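You operate a simulated robot arm through the tools that you are given. There is no shell and no other tool. Be economical: measure what you need, move in short steps, check, and stop when the job is done.

Carry out the task below with a simulated robot arm. There is one attempt and no reset: what you move stays moved.

TASK
Wash the dusty patch off the sill with the soapy sponge.
Fine: move the battery off it to the plant shelf first; dip the sponge in the bucket and put it back after. What is to be rubbed or washed off counts as gone when no trace of it is left.
Where things are to end (x, y in the base frame): green-ended battery within 6 cm of [81, -60].

It is judged by the outcome, as a careful person would: the job done as asked, and still so three seconds after it is handed in. It fails if anything else is knocked over, pushed out of place, dropped, spilled or broken.

THE ROBOT
A 7-joint arm with a two-finger parallel gripper on a trunk, on a base that drives. Base frame: it is fixed to the floor where the robot stands at the start and does not move with it; the origin is under the middle of the robot, x ahead of it, y to its left, z up. Readings come in cm, degrees, newtons and seconds.
With the tool pointing down near the work surface it reaches from about 34 to 76 cm from the robot's upright axis, wherever it stands. Its first joint turns from -115.0 to 115.0 degrees. Places, roughly: dust on the window sill [100, 120, 60]; green-ended battery [100, 100, 50]; plant shelf [80, -30, 60]. Payload 3.91 kg.
Tool frame: the origin (TCP) lies between the finger pads and is the grasp point; the fingertips stand 3 cm ahead of it; z points along the fingers, y is the line along which they close. The gripper opens to 11 cm. The fingers are 2 cm wide and 1 cm thick; the gripper's body (4.8 by 11.2 cm) begins 5.5 cm behind the TCP.
Orientation is that of the tool frame in the base frame, as a unit quaternion [w, x, y, z]. With the fingers straight down and closing along the base's y, the tool's x points along the base's -x, its y along +y and its z along -z.

THE INTERFACE
- The arm moves only by the tool jog_arm. Its argument "plan" is a list that holds one entry, the list of rows, each a list of 6 numbers: the shift along the tool's x, y, z in cm, then the turn, a rotation vector about the tool's x, y, z in degrees. In form: [[[tx, ty, tz, rx, ry, rz], ...]]. A call has 1 to 12 rows; each row is the pose to reach, as a shift and turn from the pose commanded when the call began, along the tool's axes at that moment. "gripper" is the opening, from 0 (shut) to 1 (fully open), set as the call begins (left out, the last holds). Each row takes 0.2 s and may step no farther than 5 cm and 8.6 degrees from the row before; otherwise, or with a gripper value out of range, the whole call is refused. Where a pose cannot be reached the arm comes as near as it can. A force on the tool above 40 N (or 10 N above the force at the start of the call, whichever is more), or a blocked arm, ends the call early, and 0.2 s more pass. Each finger travels about 10.8 cm/s and halts on what it meets, pressing with about 27 N; the grip force reading is that of the motor and also rises with nothing between the fingers. The clock runs only during rows and for 0.2 s after the last one: add rows that repeat a pose to give the fingers time. It gives the time, the measured TCP pose, the force on the tool (base axes), the opening and the grip force at its end, in the units of the frame above (readings bear some noise), with the torque about the TCP (base axes, N m) and any sound that the robot's microphone picked up.
- Cameras (640 x 400 px; columns grow to the right, rows downward): "scene" is now at [1.75, 16.3, 137.76]; the picture's right is [0.21, -0.98, 0.00], its down [-0.74, -0.16, -0.65] and it looks along [0.63, 0.14, -0.76] (base axes); focal length 256 px, centre (320, 200). "wrist" rides on the gripper at [7.2, 1.7, -10.3] in the tool frame; the picture's right is [-0.23, 0.97, 0.00], its down [-0.76, -0.18, -0.62] and it looks along [-0.61, -0.14, 0.78] (tool axes); focal length 222 px, centre (320, 200). There is no depth. A picture from a camera that has moved, and an enlarged one, comes with that camera's place and axes in the base frame and with its lens. The place of the scene camera against the robot may be out by one fixed shift of up to 2.5 cm in any direction.
- camera(camera): a new picture of that camera. No time passes.
- raise_lower(by): slides the trunk up (or, below 0, down) by that many cm; the arm and the scene camera ride with it, the base frame stays. It gives what a move gives, with no picture.
- drive_base(legs): drives the robot by 1 to 6 legs, each [ahead, turn to the left] in cm and degrees, along the robot's own axes; the way and the turn of a leg run together, so that a leg with both is an arc; at most 150 cm and 180 degrees a leg. The arm and the cameras ride along, it lands a little off, and it stops where it bumps. It gives what a move gives.
- turn_head(pan, tilt): turns the head with the scene camera to pan (to the left, within 155 degrees either way) and tilt (down, from -29 to 69), counted from straight ahead of the robot. It gives what a move gives.
- close_up(camera, box): a new picture of the part [left, top, right, bottom] of that camera's present view, enlarged. No time passes.
- close_job(): hands the job in; it is judged then, once.

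Go step by step. Nothing tells you exact positions but the pictures and the camera data: compare them with the known pose of the tool, close in by small moves and look again before you grip or let go. The budget is 120 turns and 90 pictures, counting those below and the enlarged ones. Unless the task says otherwise, let go and move clear before handing in.

The tools are called as a command line: name --argument value ..., lists and objects as JSON in quotes. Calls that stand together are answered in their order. jog_arm: Moves the arm, as the interface text tells. Its arguments: {"type":"object","properties":{"plan":{"type":"array","items":{"type":"array","items":{"type":"array","items":{"type":"number"}}}},"gripper":{"type":"number"}},"required":["plan"]} The other tools are called the same way: raise_lower (by) slides the trunk up or down; drive_base (legs) drives the base; turn_head (pan, tilt) turns the head that bears the scene camera; camera (camera) takes a picture; close_up (camera, box) takes an enlarged picture of a part of a camera's view; close_job () hands the job in.

At the start:

```text
clock: 0.0
tool_pos: [30.94, 36.3, 86.08]
tool_rot: [0.0, -0.111, 0.994, 0.001]
ft_force: [-0.1, 0.4, 0.3]
wrist_torque: [-0.01, 0.01, -0.03]
finger_gap: 11.0
grasp_force: 0.1
trunk travel left (down, up): [-47.5, 51.5]
robot x, y, heading: [0.14, 0.16, 0.1]
head pan, tilt: [12.4, 49.7]
```

scene: 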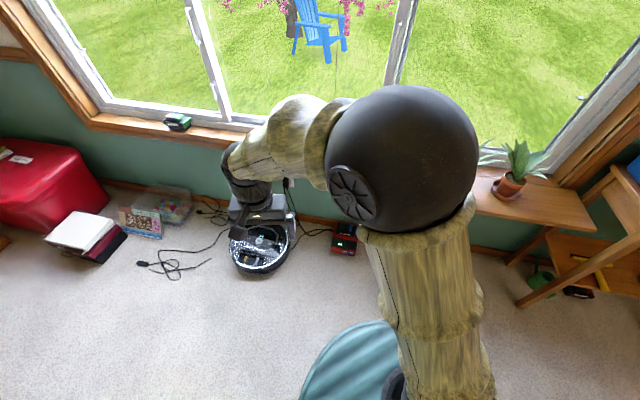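
wrist: 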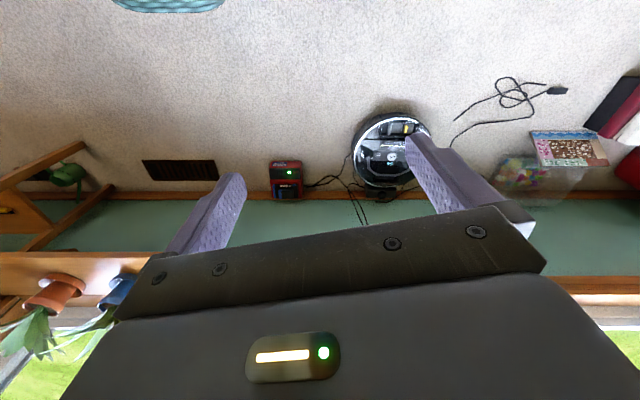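

I see the window sill with the green-ended battery at the left and a plant shelf at the right; the bucket and sponge are not visible yet. I'll look around with the head.

close_up --camera "scene" --box '[80, 80, 280, 205]'

turn_head --pan -50 --tilt 40

camera --camera "scene"

turn_head --pan 65 --tilt 40

camera --camera "scene"

```text
3.20 times, centred on (180, 142) of scene
camera zoom: at [1.75, 16.3, 137.76], right [0.21, -0.98, 0.0], down [-0.74, -0.16, -0.65], along [0.63, 0.14, -0.76], focal length 819 px, centre (768, 384)
```

zoom: 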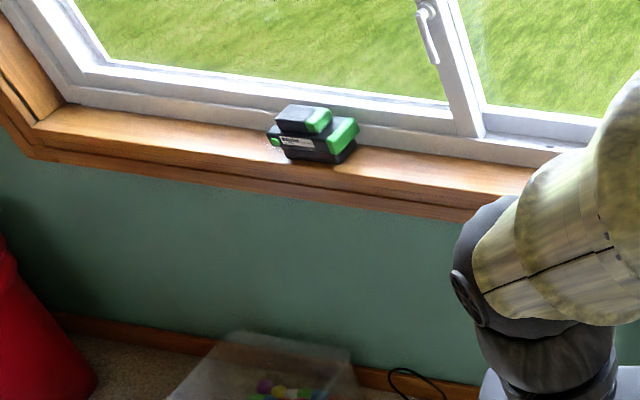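

```text
clock: 1.3
tool_pos: [30.98, 36.24, 86.11]
tool_rot: [0.0, -0.112, 0.994, 0.0]
ft_force: [-0.7, 0.0, -1.2]
wrist_torque: [0.0, -0.01, 0.01]
finger_gap: 11.0
grasp_force: 0.1
trunk travel left (down, up): [-47.5, 51.5]
robot x, y, heading: [0.0, -0.13, 0.1]
head pan, tilt: [-50.0, 40.0]
```

```text
86 pictures are left
camera scene: at [-0.33, 8.13, 139.13], right [-0.77, -0.64, 0.0], down [-0.41, 0.49, -0.77], along [0.49, -0.59, -0.64], focal length 256 px, centre (320, 200)
```

scene: 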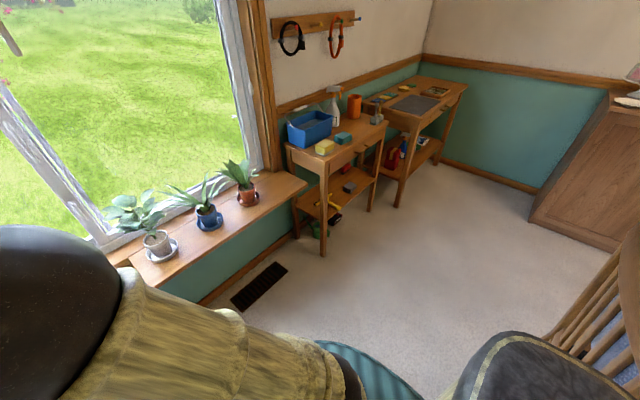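

```text
clock: 3.3
tool_pos: [30.84, 36.31, 86.15]
tool_rot: [0.0, -0.112, 0.994, 0.0]
ft_force: [0.0, -0.1, -0.1]
wrist_torque: [0.01, -0.03, 0.0]
finger_gap: 11.0
grasp_force: 0.2
trunk travel left (down, up): [-47.5, 51.5]
robot x, y, heading: [-0.14, -0.12, 0.1]
head pan, tilt: [65.0, 40.0]
```

```text
85 pictures are left
camera scene: at [-2.21, 22.35, 139.13], right [0.91, -0.42, 0.0], down [-0.27, -0.58, -0.77], along [0.32, 0.69, -0.64], focal length 256 px, centre (320, 200)
```

scene: 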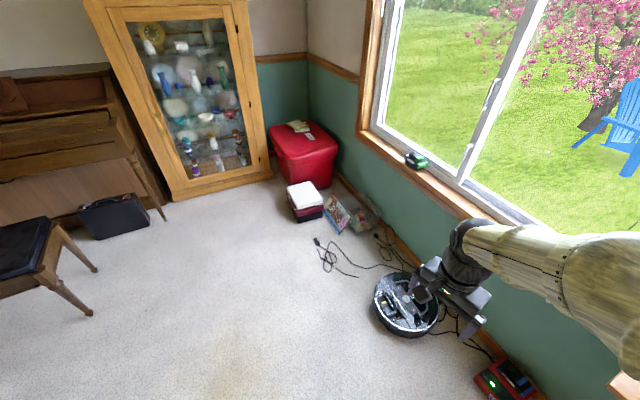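

The blue bucket and possible sponges stand on a little table at the right. I'll zoom in there and on the battery.

close_up --camera "scene" --box '[350, 120, 480, 202]'

turn_head --pan -50 --tilt 30

close_up --camera "scene" --box '[270, 110, 470, 235]'

close_up --camera "scene" --box '[100, 190, 310, 320]'

```text
4.88 times, centred on (415, 161) of scene
camera zoom: at [-2.21, 22.35, 139.13], right [0.91, -0.42, 0.0], down [-0.27, -0.58, -0.77], along [0.32, 0.69, -0.64], focal length 1248 px, centre (-143, 390)
```

zoom: 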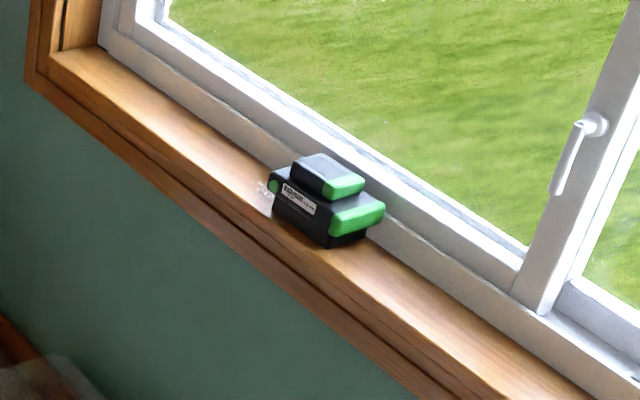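

```text
clock: 5.2
tool_pos: [30.91, 36.32, 85.99]
tool_rot: [0.0, -0.111, 0.994, 0.0]
ft_force: [-0.7, -0.1, 0.0]
wrist_torque: [0.02, 0.01, 0.0]
finger_gap: 11.02
grasp_force: 0.0
trunk travel left (down, up): [-47.5, 51.5]
robot x, y, heading: [0.0, -0.25, -0.2]
head pan, tilt: [-50.0, 30.0]
```

```text
3.20 times, centred on (370, 172) of scene
camera zoom: at [0.01, 7.72, 140.67], right [-0.77, -0.64, 0.0], down [-0.32, 0.38, -0.87], along [0.56, -0.66, -0.5], focal length 819 px, centre (160, 288)
```

zoom: 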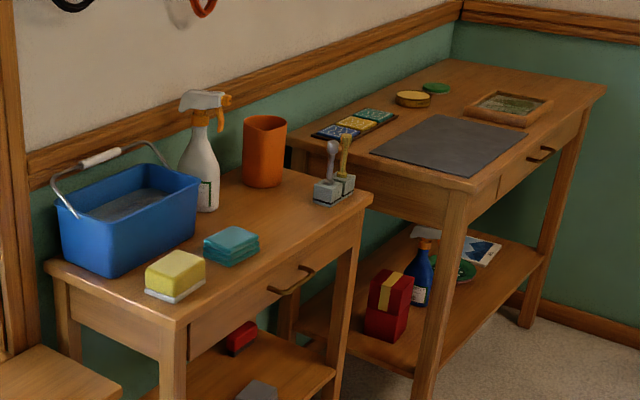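

```text
3.05 times, centred on (205, 255) of scene
camera zoom: at [0.01, 7.72, 140.67], right [-0.77, -0.64, 0.0], down [-0.32, 0.38, -0.87], along [0.56, -0.66, -0.5], focal length 780 px, centre (670, 32)
```

zoom: 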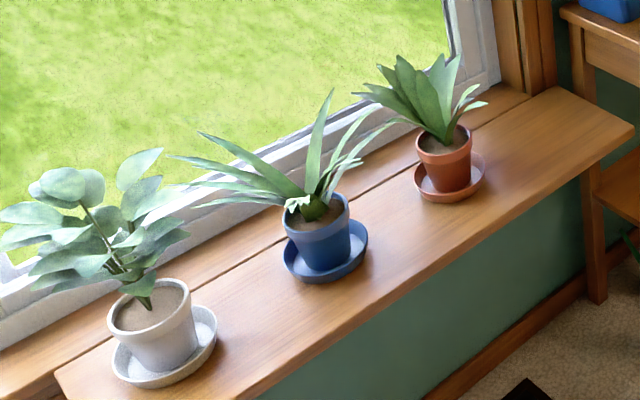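

The yellow sponge lies next to the blue bucket on the small table; the dust shows just under and left of the battery. Now I'll look at the floor around the base before driving.

turn_head --pan 0 --tilt 69

camera --camera "scene"

turn_head --pan 90 --tilt 60

camera --camera "scene"

turn_head --pan -100 --tilt 55

camera --camera "scene"

```text
clock: 6.4
tool_pos: [30.99, 36.35, 86.06]
tool_rot: [0.0, -0.112, 0.994, 0.001]
ft_force: [0.0, -0.4, 0.4]
wrist_torque: [-0.01, 0.02, 0.01]
finger_gap: 11.0
grasp_force: 0.0
trunk travel left (down, up): [-47.5, 51.5]
robot x, y, heading: [-0.47, 0.03, -0.1]
head pan, tilt: [0.0, 68.8]
```

```text
81 pictures are left
camera scene: at [-0.21, 14.64, 135.52], right [0.0, -1.0, 0.0], down [-0.93, 0.0, -0.36], along [0.36, 0.0, -0.93], focal length 256 px, centre (320, 200)
```

scene: 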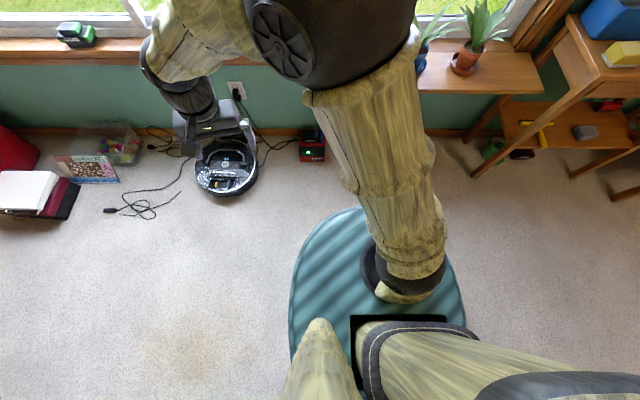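

```text
clock: 8.0
tool_pos: [30.97, 36.32, 86.05]
tool_rot: [-0.001, -0.111, 0.994, 0.0]
ft_force: [-0.2, 0.5, 0.3]
wrist_torque: [-0.01, -0.02, 0.02]
finger_gap: 11.01
grasp_force: 0.1
trunk travel left (down, up): [-47.5, 51.5]
robot x, y, heading: [-0.27, -0.2, -0.3]
head pan, tilt: [90.0, 60.0]
```

```text
80 pictures are left
camera scene: at [-5.8, 21.31, 136.46], right [1.0, 0.0, 0.0], down [0.0, -0.87, -0.5], along [0.0, 0.5, -0.87], focal length 256 px, centre (320, 200)
```

scene: 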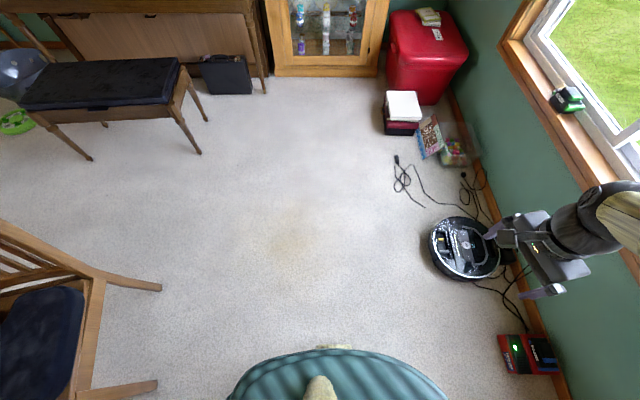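

```text
clock: 10.8
tool_pos: [30.92, 36.3, 85.99]
tool_rot: [0.0, -0.111, 0.994, -0.001]
ft_force: [-0.3, -0.6, 0.6]
wrist_torque: [0.02, 0.0, 0.0]
finger_gap: 10.99
grasp_force: 0.0
trunk travel left (down, up): [-47.5, 51.5]
robot x, y, heading: [-0.26, 0.1, 0.0]
head pan, tilt: [-100.0, 55.0]
```

```text
79 pictures are left
camera scene: at [-7.05, 7.54, 137.07], right [-0.98, 0.17, 0.0], down [0.14, 0.81, -0.57], along [-0.1, -0.56, -0.82], focal length 256 px, centre (320, 200)
```

scene: 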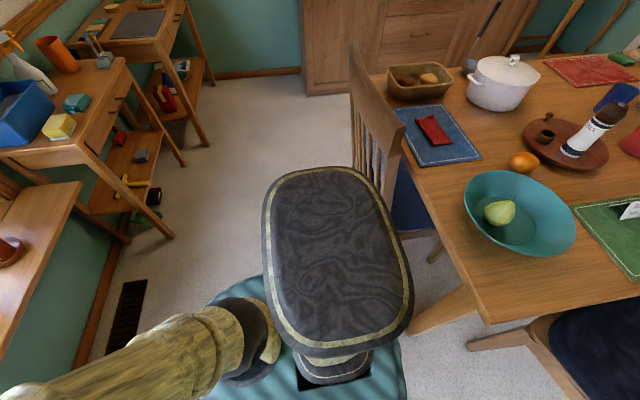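

The floor is clear at x < 45 on the left; there are cables near [47–58, 96–130]. I'll drive left to y≈108 and look from there.

drive_base --legs '[[0, 90], [108, 0], [0, -90]]'

turn_head --pan 0 --tilt 55

camera --camera "scene"

camera --camera "wrist"

```text
clock: 12.5
tool_pos: [21.82, 42.45, 86.1]
tool_rot: [0.001, -0.223, 0.975, 0.0]
ft_force: [0.7, 0.3, 0.8]
wrist_torque: [0.01, -0.01, -0.01]
finger_gap: 11.01
grasp_force: 0.1
trunk travel left (down, up): [-47.5, 51.5]
robot x, y, heading: [-0.15, 0.08, 12.9]
head pan, tilt: [-100.0, 55.0]
stopped in leg 1: the robot was blocked; the commanded pose is now the measured one
```

```text
clock: 14.2
tool_pos: [22.0, 42.46, 86.07]
tool_rot: [0.0, -0.223, 0.975, -0.001]
ft_force: [-0.1, -0.1, -1.0]
wrist_torque: [0.01, -0.01, 0.04]
finger_gap: 11.01
grasp_force: 0.0
trunk travel left (down, up): [-47.5, 51.5]
robot x, y, heading: [-0.11, -0.3, 12.9]
head pan, tilt: [0.0, 55.0]
```

```text
78 pictures are left
camera scene: at [-1.96, 14.54, 137.07], right [0.22, -0.98, 0.0], down [-0.8, -0.18, -0.57], along [0.56, 0.13, -0.82], focal length 256 px, centre (320, 200)
```

scene: 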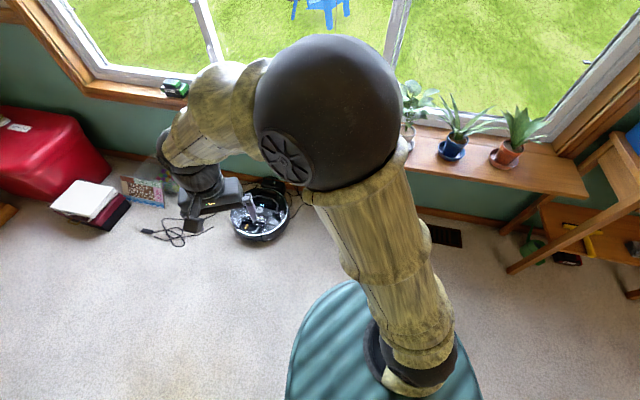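

```text
77 pictures are left
camera wrist: at [14.84, 40.62, 96.34], right [-0.22, 0.98, 0.0], down [0.76, 0.17, 0.62], along [0.61, 0.14, -0.78], focal length 222 px, centre (320, 200)
```

wrist: 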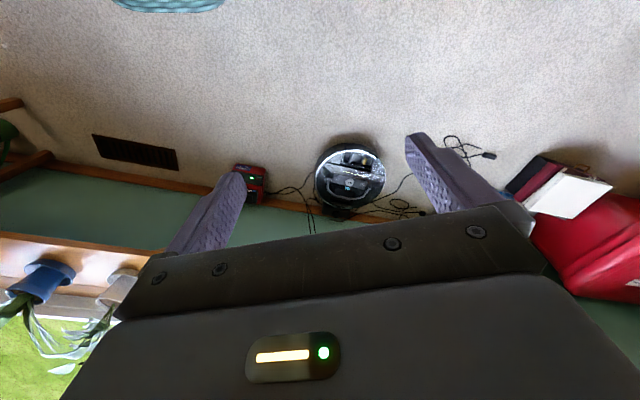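

The turn was blocked after 13°, probably by something behind. I'll look behind on both sides.

turn_head --pan 150 --tilt 60

camera --camera "scene"

turn_head --pan -150 --tilt 60

camera --camera "scene"

```text
clock: 16.6
tool_pos: [21.96, 42.35, 86.0]
tool_rot: [0.0, -0.223, 0.975, 0.0]
ft_force: [0.2, -0.6, 0.1]
wrist_torque: [0.02, 0.01, 0.01]
finger_gap: 11.03
grasp_force: 0.1
trunk travel left (down, up): [-47.5, 51.5]
robot x, y, heading: [-0.14, -0.24, 12.7]
head pan, tilt: [150.0, 60.0]
```

```text
76 pictures are left
camera scene: at [-15.36, 14.93, 136.46], right [0.3, 0.95, 0.0], down [0.83, -0.26, -0.5], along [-0.48, 0.15, -0.87], focal length 256 px, centre (320, 200)
```

scene: 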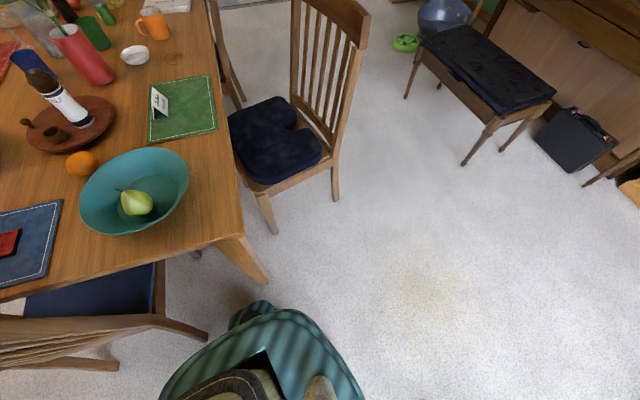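

```text
clock: 20.7
tool_pos: [21.97, 42.43, 86.13]
tool_rot: [0.0, -0.223, 0.975, -0.001]
ft_force: [-0.3, -0.2, -0.2]
wrist_torque: [-0.02, 0.01, -0.02]
finger_gap: 10.99
grasp_force: 0.1
trunk travel left (down, up): [-47.5, 51.5]
robot x, y, heading: [-0.16, 0.42, 12.6]
head pan, tilt: [-150.0, 60.0]
```

```text
75 pictures are left
camera scene: at [-13.89, 8.43, 136.46], right [-0.68, 0.73, 0.0], down [0.64, 0.59, -0.5], along [-0.37, -0.34, -0.87], focal length 256 px, centre (320, 200)
```

scene: 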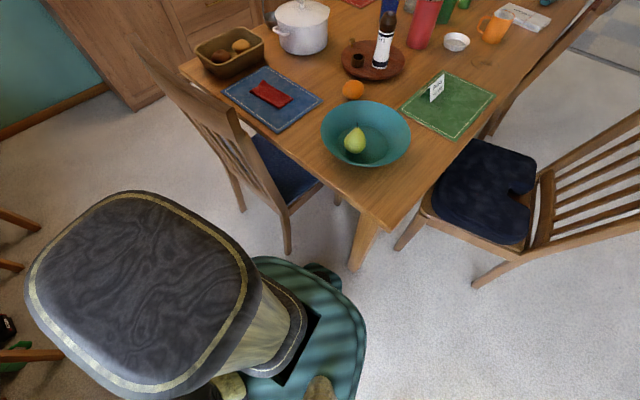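

A chair leg near [-36, -36] blocked the base's rear. I'll go forward first, then turn left and approach.

drive_base --legs '[[22, 0], [0, 77], [40, 0]]'

turn_head --pan -30 --tilt 55

camera --camera "scene"

```text
clock: 27.8
tool_pos: [-14.93, 75.15, 86.11]
tool_rot: [0.0, 0.784, -0.621, 0.0]
ft_force: [-0.6, 0.8, 0.0]
wrist_torque: [0.02, 0.02, 0.0]
finger_gap: 11.0
grasp_force: 0.0
trunk travel left (down, up): [-47.5, 51.5]
robot x, y, heading: [21.38, 44.58, 89.7]
head pan, tilt: [-150.0, 60.0]
```

```text
clock: 29.8
tool_pos: [-15.08, 75.16, 86.1]
tool_rot: [0.001, 0.783, -0.621, 0.0]
ft_force: [-0.7, 0.0, -0.3]
wrist_torque: [-0.01, -0.03, 0.02]
finger_gap: 10.96
grasp_force: 0.1
trunk travel left (down, up): [-47.5, 51.5]
robot x, y, heading: [21.67, 44.49, 90.2]
head pan, tilt: [-30.0, 55.0]
```

```text
74 pictures are left
camera scene: at [10.01, 44.09, 137.07], right [0.87, -0.5, 0.0], down [-0.41, -0.71, -0.57], along [0.29, 0.5, -0.82], focal length 256 px, centre (320, 200)
```

scene: 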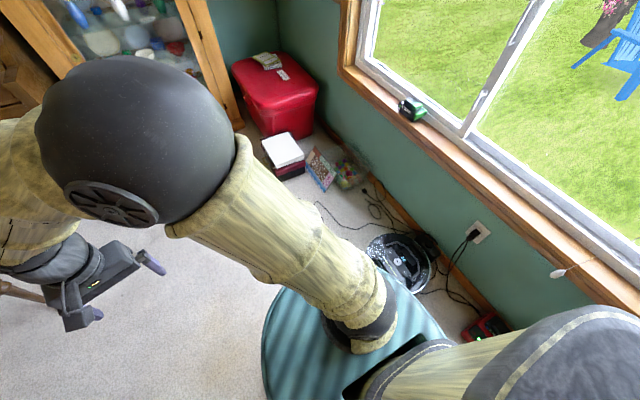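

The base is about ±36 cm, with the vacuum and cables to the right of the path. I'll slide slightly away from the sill, drive to about [9,108], face the sill and look again.

drive_base --legs '[[0, 11], [65, 0], [0, -101]]'

turn_head --pan 0 --tilt 50

camera --camera "scene"

camera --camera "wrist"

```text
clock: 38.4
tool_pos: [39.13, 145.58, 86.13]
tool_rot: [0.0, -0.12, 0.993, 0.001]
ft_force: [-0.2, 0.7, 0.5]
wrist_torque: [-0.01, 0.01, -0.02]
finger_gap: 11.03
grasp_force: 0.0
trunk travel left (down, up): [-47.5, 51.5]
robot x, y, heading: [9.08, 108.74, 0.7]
head pan, tilt: [-30.0, 55.0]
```

```text
clock: 39.3
tool_pos: [39.25, 145.44, 86.16]
tool_rot: [0.0, -0.121, 0.993, 0.0]
ft_force: [0.7, 0.2, 0.4]
wrist_torque: [0.01, 0.04, -0.01]
finger_gap: 11.01
grasp_force: 0.0
trunk travel left (down, up): [-47.5, 51.5]
robot x, y, heading: [9.06, 108.36, 0.6]
head pan, tilt: [0.0, 50.0]
```

```text
73 pictures are left
camera scene: at [10.63, 123.34, 137.71], right [0.01, -1.0, 0.0], down [-0.77, -0.01, -0.64], along [0.64, 0.01, -0.77], focal length 256 px, centre (320, 200)
```

scene: 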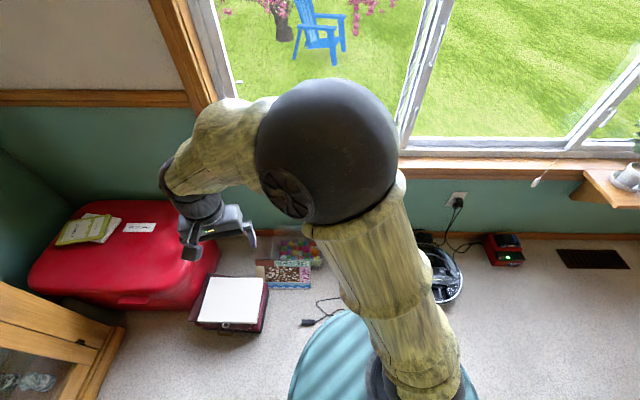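

```text
72 pictures are left
camera wrist: at [31.86, 145.33, 96.35], right [-0.01, 1.0, 0.0], down [0.78, 0.01, 0.62], along [0.62, 0.01, -0.78], focal length 222 px, centre (320, 200)
```

wrist: 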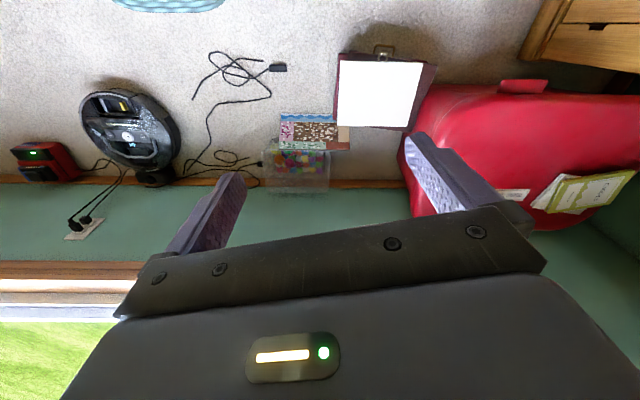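

The base is actually narrower (±24 cm, tall), so a spot near [27, 89] clears the cables and the vacuum and brings the battery (≈[98.5, 113]) within reach. I'll drive there.

drive_base --legs '[[0, -47.6], [26.5, 0], [0, 62]]'

turn_head --pan 50 --tilt 35

camera --camera "scene"

camera --camera "wrist"

```text
clock: 46.1
tool_pos: [47.0, 132.57, 86.05]
tool_rot: [-0.001, -0.244, 0.97, -0.001]
ft_force: [0.5, -0.4, 0.2]
wrist_torque: [0.0, -0.03, 0.0]
finger_gap: 11.01
grasp_force: 0.0
trunk travel left (down, up): [-47.5, 51.5]
robot x, y, heading: [26.78, 89.31, 15.0]
head pan, tilt: [0.0, 50.0]
```

```text
clock: 47.3
tool_pos: [46.99, 132.56, 86.08]
tool_rot: [0.0, -0.243, 0.97, 0.0]
ft_force: [-0.9, 0.4, -0.2]
wrist_torque: [0.0, 0.0, -0.04]
finger_gap: 11.01
grasp_force: 0.0
trunk travel left (down, up): [-47.5, 51.5]
robot x, y, heading: [26.79, 89.42, 14.9]
head pan, tilt: [50.0, 35.0]
```

```text
71 pictures are left
camera scene: at [20.93, 109.92, 139.89], right [0.91, -0.42, 0.0], down [-0.24, -0.52, -0.82], along [0.35, 0.74, -0.57], focal length 256 px, centre (320, 200)
```

scene: 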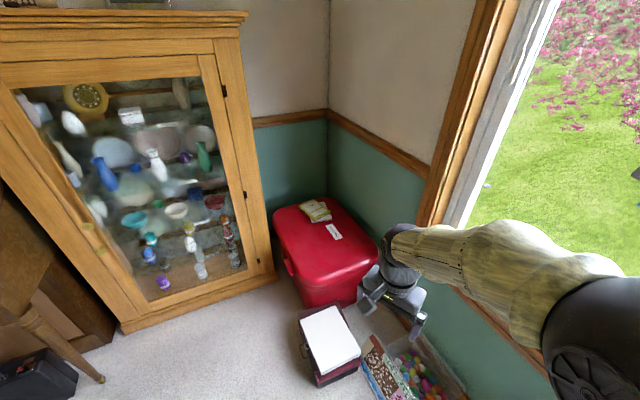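

```text
70 pictures are left
camera wrist: at [39.92, 130.54, 96.35], right [-0.26, 0.97, 0.0], down [0.76, 0.2, 0.62], along [0.6, 0.16, -0.78], focal length 222 px, centre (320, 200)
```

wrist: 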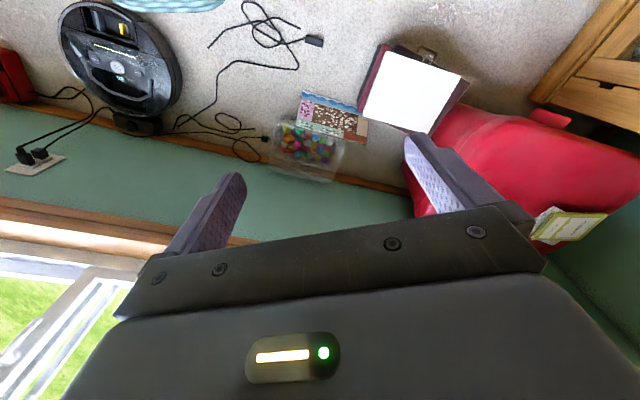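

The arm hides the battery from the head. I'll move the gripper to about [75, 113, 86], squared up to the sill, and use the wrist camera.

jog_arm --plan '[[[-2, -4, 0, 0, 0, 3.5], [-4, -8, 0, 0, 0, 7], [-6, -12, 0, 0, 0, 10.5], [-8, -16, 0, 0, 0, 14], [-10, -20, 0, 0, 0, 17.5], [-12, -24, 0, 0, 0, 21], [-14, -27.5, 0, 0, 0, 24.5], [-15.5, -30.5, 0, 0, 0, 28]]]'

camera --camera "wrist"

turn_head --pan 10 --tilt 35

camera --camera "scene"

```text
clock: 49.1
tool_pos: [75.22, 112.99, 86.01]
tool_rot: [0.0, -0.001, 1.0, 0.0]
ft_force: [0.6, 0.6, 0.0]
wrist_torque: [0.01, 0.01, 0.04]
finger_gap: 10.98
grasp_force: 0.0
trunk travel left (down, up): [-47.5, 51.5]
robot x, y, heading: [26.85, 89.19, 15.2]
head pan, tilt: [50.0, 35.0]
```

```text
69 pictures are left
camera wrist: at [67.99, 114.53, 96.27], right [0.23, 0.97, 0.0], down [0.76, -0.18, 0.62], along [0.61, -0.14, -0.78], focal length 222 px, centre (320, 200)
```

wrist: 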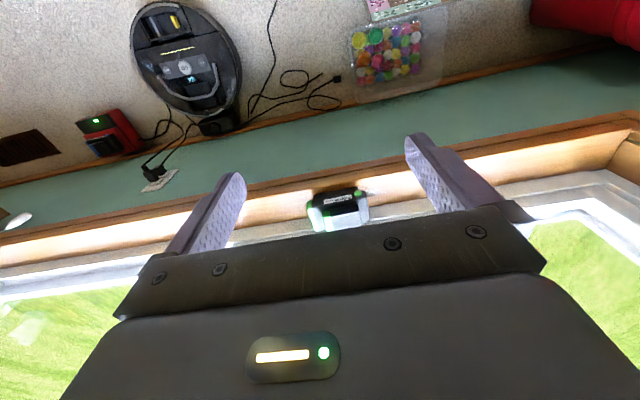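

```text
clock: 50.1
tool_pos: [75.05, 113.0, 86.06]
tool_rot: [0.0, -0.001, 1.0, 0.0]
ft_force: [0.2, 0.3, 0.8]
wrist_torque: [0.01, 0.0, 0.0]
finger_gap: 11.0
grasp_force: 0.0
trunk travel left (down, up): [-47.5, 51.5]
robot x, y, heading: [26.8, 89.3, 14.9]
head pan, tilt: [10.0, 35.0]
```

```text
68 pictures are left
camera scene: at [25.19, 105.66, 139.89], right [0.42, -0.91, 0.0], down [-0.52, -0.24, -0.82], along [0.74, 0.35, -0.57], focal length 256 px, centre (320, 200)
```

scene: 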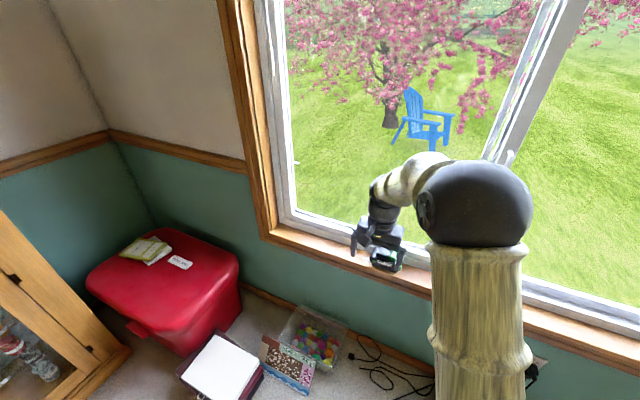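

close_up --camera "wrist" --box '[240, 140, 440, 265]'

close_up --camera "scene" --box '[330, 210, 440, 280]'

```text
3.20 times, centred on (340, 202) of wrist
camera zoom: at [67.91, 114.59, 96.29], right [0.22, 0.97, 0.0], down [0.76, -0.18, 0.62], along [0.61, -0.14, -0.78], focal length 711 px, centre (256, 192)
```

zoom: 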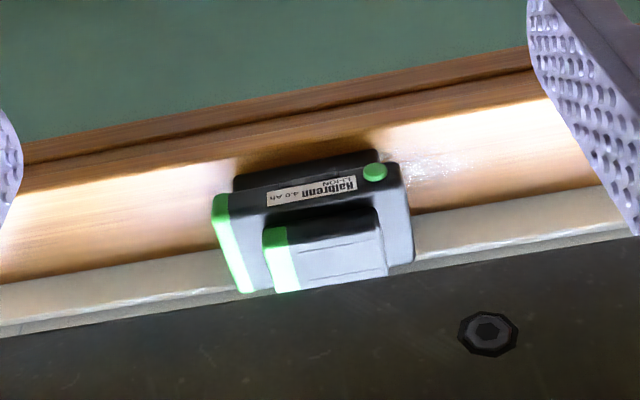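

```text
5.71 times, centred on (385, 245) of scene
camera zoom: at [25.19, 105.66, 139.89], right [0.42, -0.91, 0.0], down [-0.52, -0.24, -0.82], along [0.74, 0.35, -0.57], focal length 1462 px, centre (-51, -57)
```

zoom: 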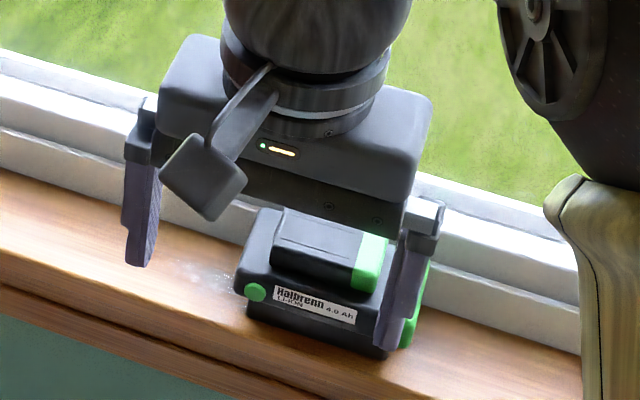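

The battery (a 10×6 cm block, long side along the sill, with a smaller block on top) is centred near [97, 112]; the dust is beside and under it. I'll come nearer with the tool tilted 20° forward so that the wrist stays off the window.

jog_arm --plan '[[[-3.2, -0.2, 2.6, 0, -4, 0], [-6.4, -0.4, 5.2, 0, -8, 0], [-9.6, -0.6, 7.8, 0, -12, 0], [-12.8, -0.8, 10.4, 0, -16, 0], [-16, -1, 13, 0, -20, 0]]]'

camera --camera "wrist"

close_up --camera "scene" --box '[330, 200, 450, 275]'

```text
clock: 51.3
tool_pos: [91.1, 111.95, 73.1]
tool_rot: [0.174, -0.001, 0.985, 0.0]
ft_force: [0.0, -0.3, 0.7]
wrist_torque: [0.0, 0.01, -0.01]
finger_gap: 10.97
grasp_force: 0.0
trunk travel left (down, up): [-47.5, 51.5]
robot x, y, heading: [26.62, 89.55, 14.8]
head pan, tilt: [10.0, 35.0]
```

```text
65 pictures are left
camera wrist: at [80.86, 113.62, 80.22], right [0.21, 0.97, 0.08], down [0.5, -0.18, 0.85], along [0.84, -0.14, -0.53], focal length 222 px, centre (320, 200)
```

wrist: 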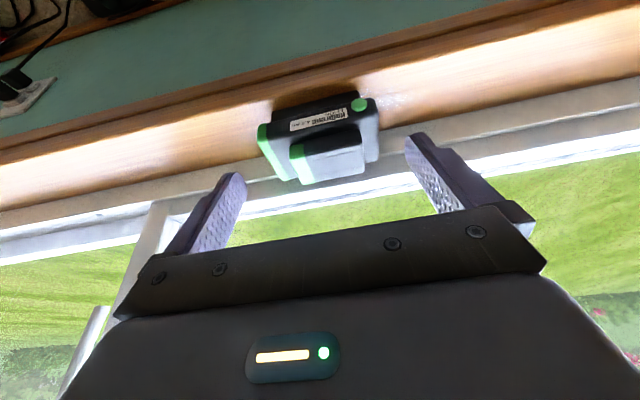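

```text
5.33 times, centred on (390, 238) of scene
camera zoom: at [25.21, 105.66, 139.89], right [0.42, -0.91, 0.0], down [-0.52, -0.24, -0.82], along [0.74, 0.35, -0.57], focal length 1364 px, centre (-53, 0)
```

zoom: 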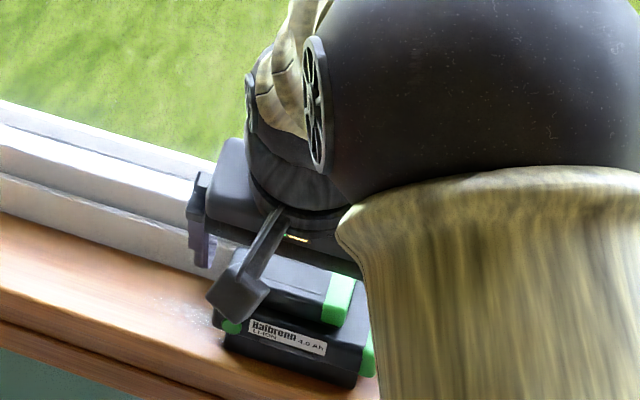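

close_up --camera "wrist" --box '[240, 70, 440, 195]'

```text
3.20 times, centred on (340, 132) of wrist
camera zoom: at [80.86, 113.62, 80.22], right [0.21, 0.97, 0.08], down [0.5, -0.18, 0.85], along [0.84, -0.14, -0.53], focal length 711 px, centre (256, 416)
```

zoom: 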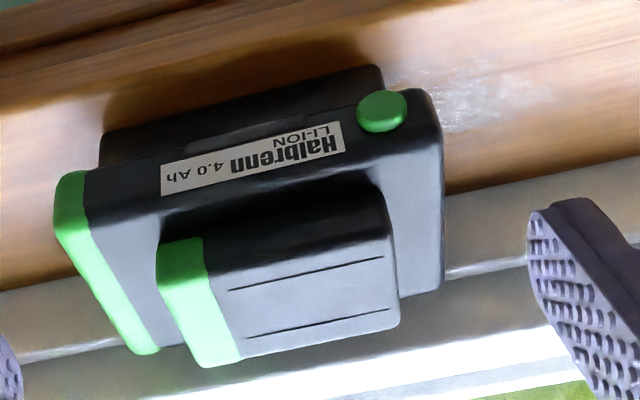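

The upper block spans about y 109–115.4, x 95–99, z 64–66.5. I'll lower the open fingers astride it.

jog_arm --plan '[[[-2.8, 0.25, 0, 0, 0, 0], [-2.8, 0.25, 2.5, 0, 0, 0], [-2.8, 0.25, 4.5, 0, 0, 0], [-2.8, 0.25, 5.5, 0, 0, 0], [-2.8, 0.25, 6.1, 0, 0, 0], [-2.8, 0.25, 6.1, 0, 0, 0]]]'

camera --camera "wrist"

close_up --camera "scene" --box '[330, 200, 450, 275]'

```text
clock: 52.7
tool_pos: [95.71, 112.39, 68.22]
tool_rot: [0.174, -0.002, 0.985, 0.001]
ft_force: [0.0, -0.9, 0.0]
wrist_torque: [0.01, 0.01, 0.01]
finger_gap: 11.03
grasp_force: 0.1
trunk travel left (down, up): [-47.5, 51.5]
robot x, y, heading: [26.83, 89.16, 15.1]
head pan, tilt: [10.0, 35.0]
```

```text
62 pictures are left
camera wrist: at [85.54, 113.9, 75.44], right [0.21, 0.97, 0.08], down [0.5, -0.18, 0.85], along [0.84, -0.14, -0.53], focal length 222 px, centre (320, 200)
```

wrist: 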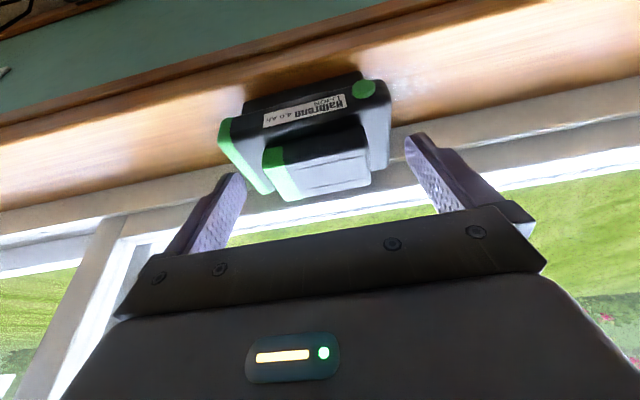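

```text
5.33 times, centred on (390, 238) of scene
camera zoom: at [25.21, 105.66, 139.89], right [0.42, -0.91, 0.0], down [-0.52, -0.24, -0.82], along [0.74, 0.35, -0.57], focal length 1364 px, centre (-53, 0)
```

zoom: 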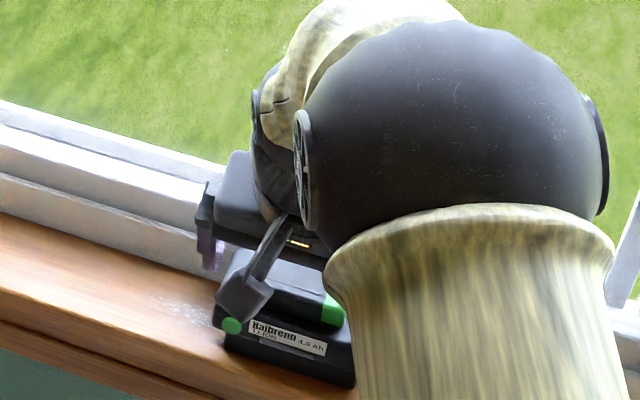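

The fingers straddle the block; a little deeper and then I grip.

jog_arm --plan '[[[0, 0, 0.4, 0, 0, 0], [0, 0, 0.8, 0, 0, 0]]]'

jog_arm --plan '[[[0, 0, 0, 0, 0, 0], [0, 0, 0, 0, 0, 0], [0, 0, 0, 0, 0, 0]]]' --gripper 0.3

camera --camera "wrist"

```text
clock: 53.3
tool_pos: [95.94, 112.26, 67.46]
tool_rot: [0.173, -0.001, 0.985, 0.0]
ft_force: [0.1, 1.0, -0.8]
wrist_torque: [0.06, -0.03, -0.01]
finger_gap: 11.0
grasp_force: 0.1
trunk travel left (down, up): [-47.5, 51.5]
robot x, y, heading: [26.79, 89.36, 15.1]
head pan, tilt: [10.0, 35.0]
```

```text
clock: 54.1
tool_pos: [96.0, 112.37, 67.48]
tool_rot: [0.173, -0.001, 0.985, 0.001]
ft_force: [0.6, -1.3, 0.2]
wrist_torque: [-0.27, 0.03, 0.01]
finger_gap: 6.97
grasp_force: 27.4
trunk travel left (down, up): [-47.5, 51.5]
robot x, y, heading: [26.82, 89.72, 14.9]
head pan, tilt: [10.0, 35.0]
```

```text
60 pictures are left
camera wrist: at [85.8, 113.85, 74.66], right [0.21, 0.97, 0.08], down [0.5, -0.18, 0.85], along [0.84, -0.14, -0.53], focal length 222 px, centre (320, 200)
```

wrist: 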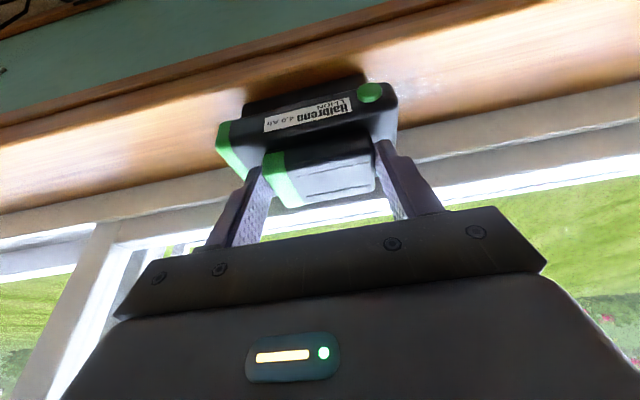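

Firm grip at 7 cm. I'll lift straight up.

jog_arm --plan '[[[-0.35, 0, -0.94, 0, 0, 0], [-1.03, 0, -2.8, 0, 0, 0], [-2.4, 0, -6.6, 0, 0, 0], [-3.4, 0, -9.4, 0, 0, 0]]]'

camera --camera "wrist"

```text
clock: 55.1
tool_pos: [95.92, 112.3, 77.37]
tool_rot: [0.173, -0.001, 0.985, 0.0]
ft_force: [0.2, 0.0, -4.0]
wrist_torque: [-0.01, 0.09, 0.02]
finger_gap: 6.99
grasp_force: 26.7
trunk travel left (down, up): [-47.5, 51.5]
robot x, y, heading: [26.76, 89.18, 15.0]
head pan, tilt: [10.0, 35.0]
```

```text
59 pictures are left
camera wrist: at [85.79, 113.83, 84.64], right [0.21, 0.97, 0.08], down [0.5, -0.18, 0.85], along [0.84, -0.14, -0.53], focal length 222 px, centre (320, 200)
```

wrist: 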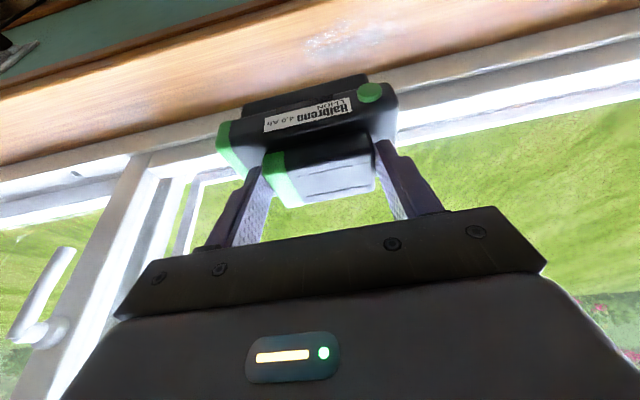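

close_up --camera "wrist" --box '[240, 0, 440, 125]'

```text
3.20 times, centred on (340, 62) of wrist
camera zoom: at [85.79, 113.83, 84.64], right [0.21, 0.97, 0.08], down [0.5, -0.18, 0.85], along [0.84, -0.14, -0.53], focal length 711 px, centre (256, 640)
```

zoom: 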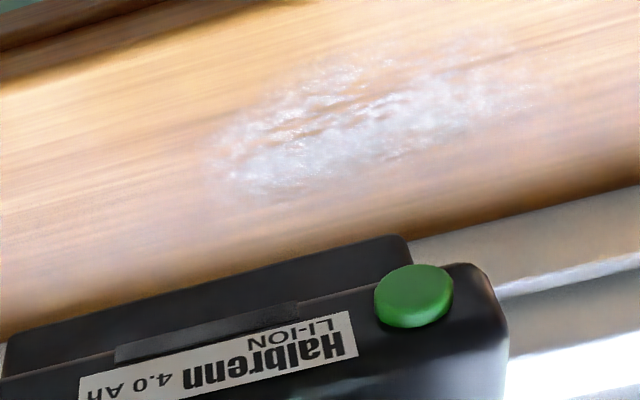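

The battery is held; the dust patch spans about x 94.5–98, y 111.5–122. I'll retract the arm, raise it, and then drive over to the plant shelf.

jog_arm --plan '[[[3.14, -1.08, -2.2, 0, 0, 0], [6.28, -2.15, -4.4, 0, 0, 0], [9.41, -3.23, -6.6, 0, 0, 0], [12.55, -4.3, -8.8, 0, 0, 0], [15.7, -5.4, -11, 0, 0, 0], [18.8, -6.5, -13.2, 0, 0, 0], [22, -7.5, -15.4, 0, 0, 0], [25.1, -8.6, -17.6, 0, 0, 0]]]'

raise_lower --by 14

drive_base --legs '[[0, -105], [110, 0]]'

turn_head --pan 0 --tilt 45

camera --camera "scene"

```text
clock: 56.9
tool_pos: [66.39, 103.63, 85.58]
tool_rot: [0.173, -0.002, 0.985, 0.002]
ft_force: [0.6, -0.5, -4.5]
wrist_torque: [0.03, 0.1, 0.02]
finger_gap: 6.96
grasp_force: 26.8
trunk travel left (down, up): [-47.5, 51.5]
robot x, y, heading: [26.81, 89.5, 15.1]
head pan, tilt: [10.0, 35.0]
```

```text
clock: 58.6
tool_pos: [66.46, 103.55, 99.56]
tool_rot: [0.173, -0.001, 0.985, -0.001]
ft_force: [0.1, -1.5, -4.3]
wrist_torque: [-0.01, 0.06, -0.01]
finger_gap: 6.96
grasp_force: 26.8
trunk travel left (down, up): [-61.5, 37.5]
robot x, y, heading: [26.61, 89.32, 14.9]
head pan, tilt: [10.0, 35.0]
```

```text
clock: 64.9
tool_pos: [28.95, 32.85, 99.47]
tool_rot: [0.102, 0.788, 0.591, -0.136]
ft_force: [0.5, -0.5, -4.2]
wrist_torque: [0.11, -0.02, 0.02]
finger_gap: 6.95
grasp_force: 26.7
trunk travel left (down, up): [-61.5, 37.5]
robot x, y, heading: [26.3, 74.88, -91.4]
head pan, tilt: [10.0, 35.0]
stopped in leg 2: the robot was blocked; the commanded pose is now the measured one
```

```text
clock: 65.6
tool_pos: [28.83, 32.98, 99.48]
tool_rot: [0.104, 0.788, 0.591, -0.137]
ft_force: [0.5, -0.5, -4.5]
wrist_torque: [0.07, -0.06, -0.03]
finger_gap: 6.97
grasp_force: 27.5
trunk travel left (down, up): [-61.5, 37.5]
robot x, y, heading: [26.57, 75.19, -91.4]
head pan, tilt: [0.0, 45.0]
```

```text
57 pictures are left
camera scene: at [41.84, 71.82, 152.41], right [-1.0, 0.02, 0.0], down [0.02, 0.71, -0.71], along [-0.02, -0.71, -0.71], focal length 256 px, centre (320, 200)
```

scene: 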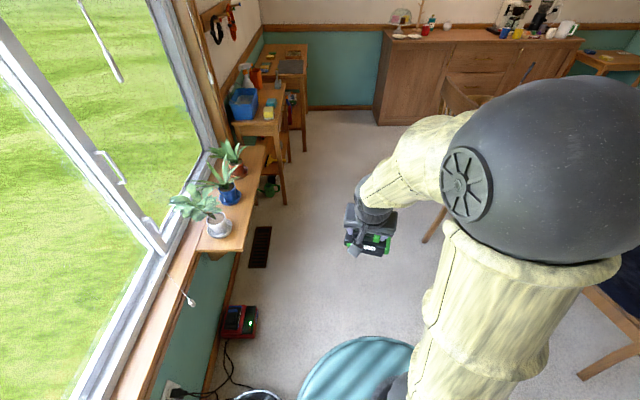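

Blocked after 14 cm, probably by the vacuum near the base's left front. I'll look down at that side.

turn_head --pan 60 --tilt 69

camera --camera "scene"

```text
clock: 66.9
tool_pos: [28.87, 32.99, 99.49]
tool_rot: [0.104, 0.788, 0.591, -0.138]
ft_force: [0.1, -0.4, -4.6]
wrist_torque: [0.1, -0.02, 0.0]
finger_gap: 6.96
grasp_force: 27.8
trunk travel left (down, up): [-61.5, 37.5]
robot x, y, heading: [26.57, 75.22, -91.4]
head pan, tilt: [60.0, 68.8]
```

```text
56 pictures are left
camera scene: at [46.81, 77.05, 149.52], right [-0.52, -0.85, 0.0], down [-0.8, 0.49, -0.36], along [0.31, -0.19, -0.93], focal length 256 px, centre (320, 200)
```

scene: 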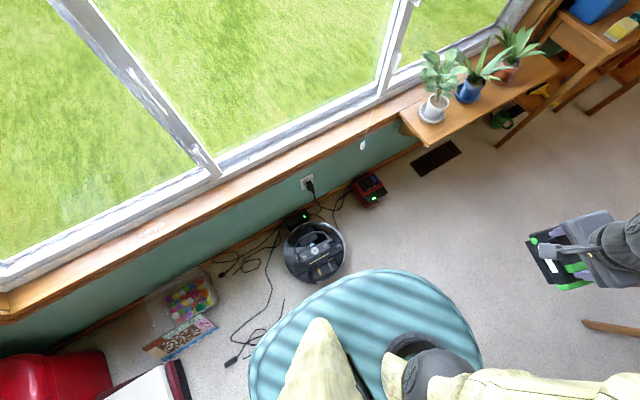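

The base's front-left corner met the vacuum. I'll back up, swing away from it, and go round.

drive_base --legs '[[-15, 0], [0, -30], [37, 0], [0, 41], [122, 0]]'

turn_head --pan 40 --tilt 45

camera --camera "scene"

```text
clock: 79.4
tool_pos: [39.42, -102.55, 99.53]
tool_rot: [0.118, 0.724, 0.667, -0.127]
ft_force: [0.3, -0.4, -4.6]
wrist_torque: [0.1, 0.0, -0.01]
finger_gap: 6.96
grasp_force: 26.6
trunk travel left (down, up): [-61.5, 37.5]
robot x, y, heading: [28.43, -62.01, -79.9]
head pan, tilt: [60.0, 68.8]
```

```text
clock: 80.3
tool_pos: [39.37, -102.54, 99.49]
tool_rot: [0.117, 0.725, 0.667, -0.128]
ft_force: [0.0, 0.2, -4.0]
wrist_torque: [0.09, -0.01, 0.0]
finger_gap: 6.95
grasp_force: 26.8
trunk travel left (down, up): [-61.5, 37.5]
robot x, y, heading: [28.56, -61.84, -79.6]
head pan, tilt: [40.0, 45.0]
```

```text
55 pictures are left
camera scene: at [49.07, -59.19, 152.4], right [-0.64, -0.77, 0.0], down [-0.54, 0.45, -0.71], along [0.54, -0.45, -0.71], focal length 256 px, centre (320, 200)
```

scene: 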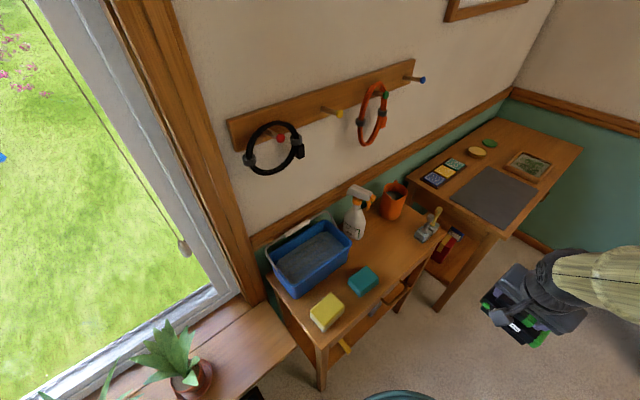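

I have a good view: table top z≈76, sponge ≈[70,-79], bucket ≈[82,-83]. I'll turn to face the shelf.

drive_base --legs '[[0, 80]]'

turn_head --pan 10 --tilt 50

camera --camera "scene"

camera --camera "wrist"

```text
clock: 84.1
tool_pos: [70.63, -58.45, 99.48]
tool_rot: [0.171, 0.129, 0.977, -0.023]
ft_force: [0.0, -0.3, -4.4]
wrist_torque: [0.05, 0.07, -0.01]
finger_gap: 6.97
grasp_force: 26.8
trunk travel left (down, up): [-61.5, 37.5]
robot x, y, heading: [28.4, -62.14, 0.2]
head pan, tilt: [40.0, 45.0]
```

```text
clock: 85.1
tool_pos: [70.54, -58.45, 99.49]
tool_rot: [0.171, 0.129, 0.977, -0.023]
ft_force: [0.2, -0.3, -5.1]
wrist_torque: [0.0, 0.07, -0.03]
finger_gap: 6.98
grasp_force: 26.9
trunk travel left (down, up): [-61.5, 37.5]
robot x, y, heading: [28.48, -61.82, 0.0]
head pan, tilt: [10.0, 50.0]
```

```text
54 pictures are left
camera scene: at [30.47, -45.91, 151.72], right [0.17, -0.98, 0.0], down [-0.75, -0.13, -0.64], along [0.63, 0.11, -0.77], focal length 256 px, centre (320, 200)
```

scene: 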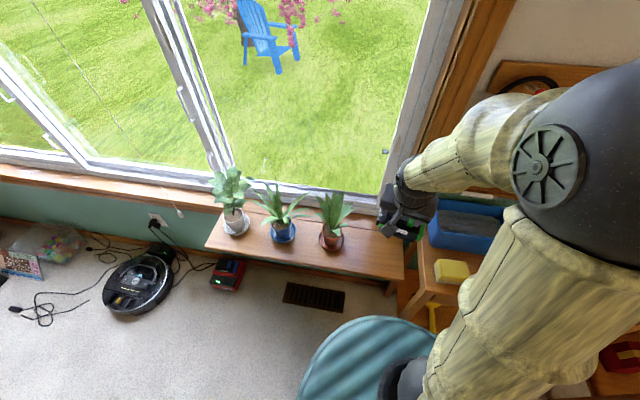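

```text
53 pictures are left
camera wrist: at [61.23, -54.31, 106.66], right [0.46, 0.89, 0.08], down [0.44, -0.3, 0.85], along [0.77, -0.35, -0.53], focal length 222 px, centre (320, 200)
```

wrist: 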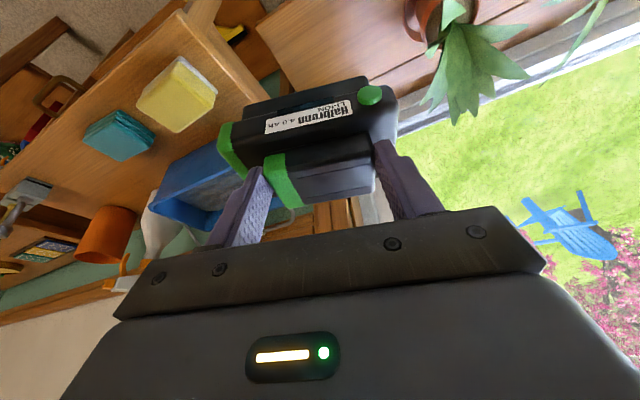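

I'll square up and move to above the target at [81,-60], stopping at z≈85 to check.

jog_arm --plan '[[[-1, 0.37, 4.2, -1.28, 0, -3.5], [-2, 0.74, 8.45, -2.56, 0, -7], [-3, 1.1, 12.7, -3.85, 0, -10.6], [-4, 1.47, 16.9, -5.13, 0, -14.1]]]'

camera --camera "wrist"

close_up --camera "scene" --box '[270, 170, 470, 295]'

```text
clock: 86.1
tool_pos: [80.4, -59.53, 84.82]
tool_rot: [0.173, -0.001, 0.985, 0.0]
ft_force: [0.2, -0.5, -3.9]
wrist_torque: [0.0, 0.02, -0.02]
finger_gap: 6.98
grasp_force: 27.0
trunk travel left (down, up): [-61.5, 37.5]
robot x, y, heading: [28.47, -62.05, -0.3]
head pan, tilt: [10.0, 50.0]
```

```text
52 pictures are left
camera wrist: at [70.08, -58.04, 92.08], right [0.21, 0.97, 0.08], down [0.5, -0.18, 0.85], along [0.84, -0.14, -0.53], focal length 222 px, centre (320, 200)
```

wrist: 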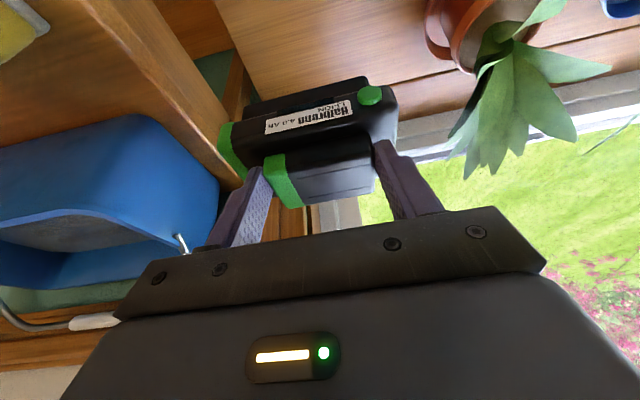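

```text
3.20 times, centred on (370, 232) of scene
camera zoom: at [30.59, -45.93, 151.72], right [0.17, -0.98, 0.0], down [-0.76, -0.13, -0.64], along [0.63, 0.11, -0.77], focal length 819 px, centre (160, 96)
```

zoom: 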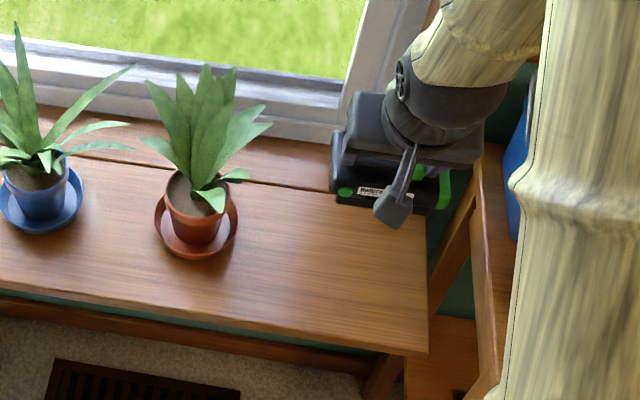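

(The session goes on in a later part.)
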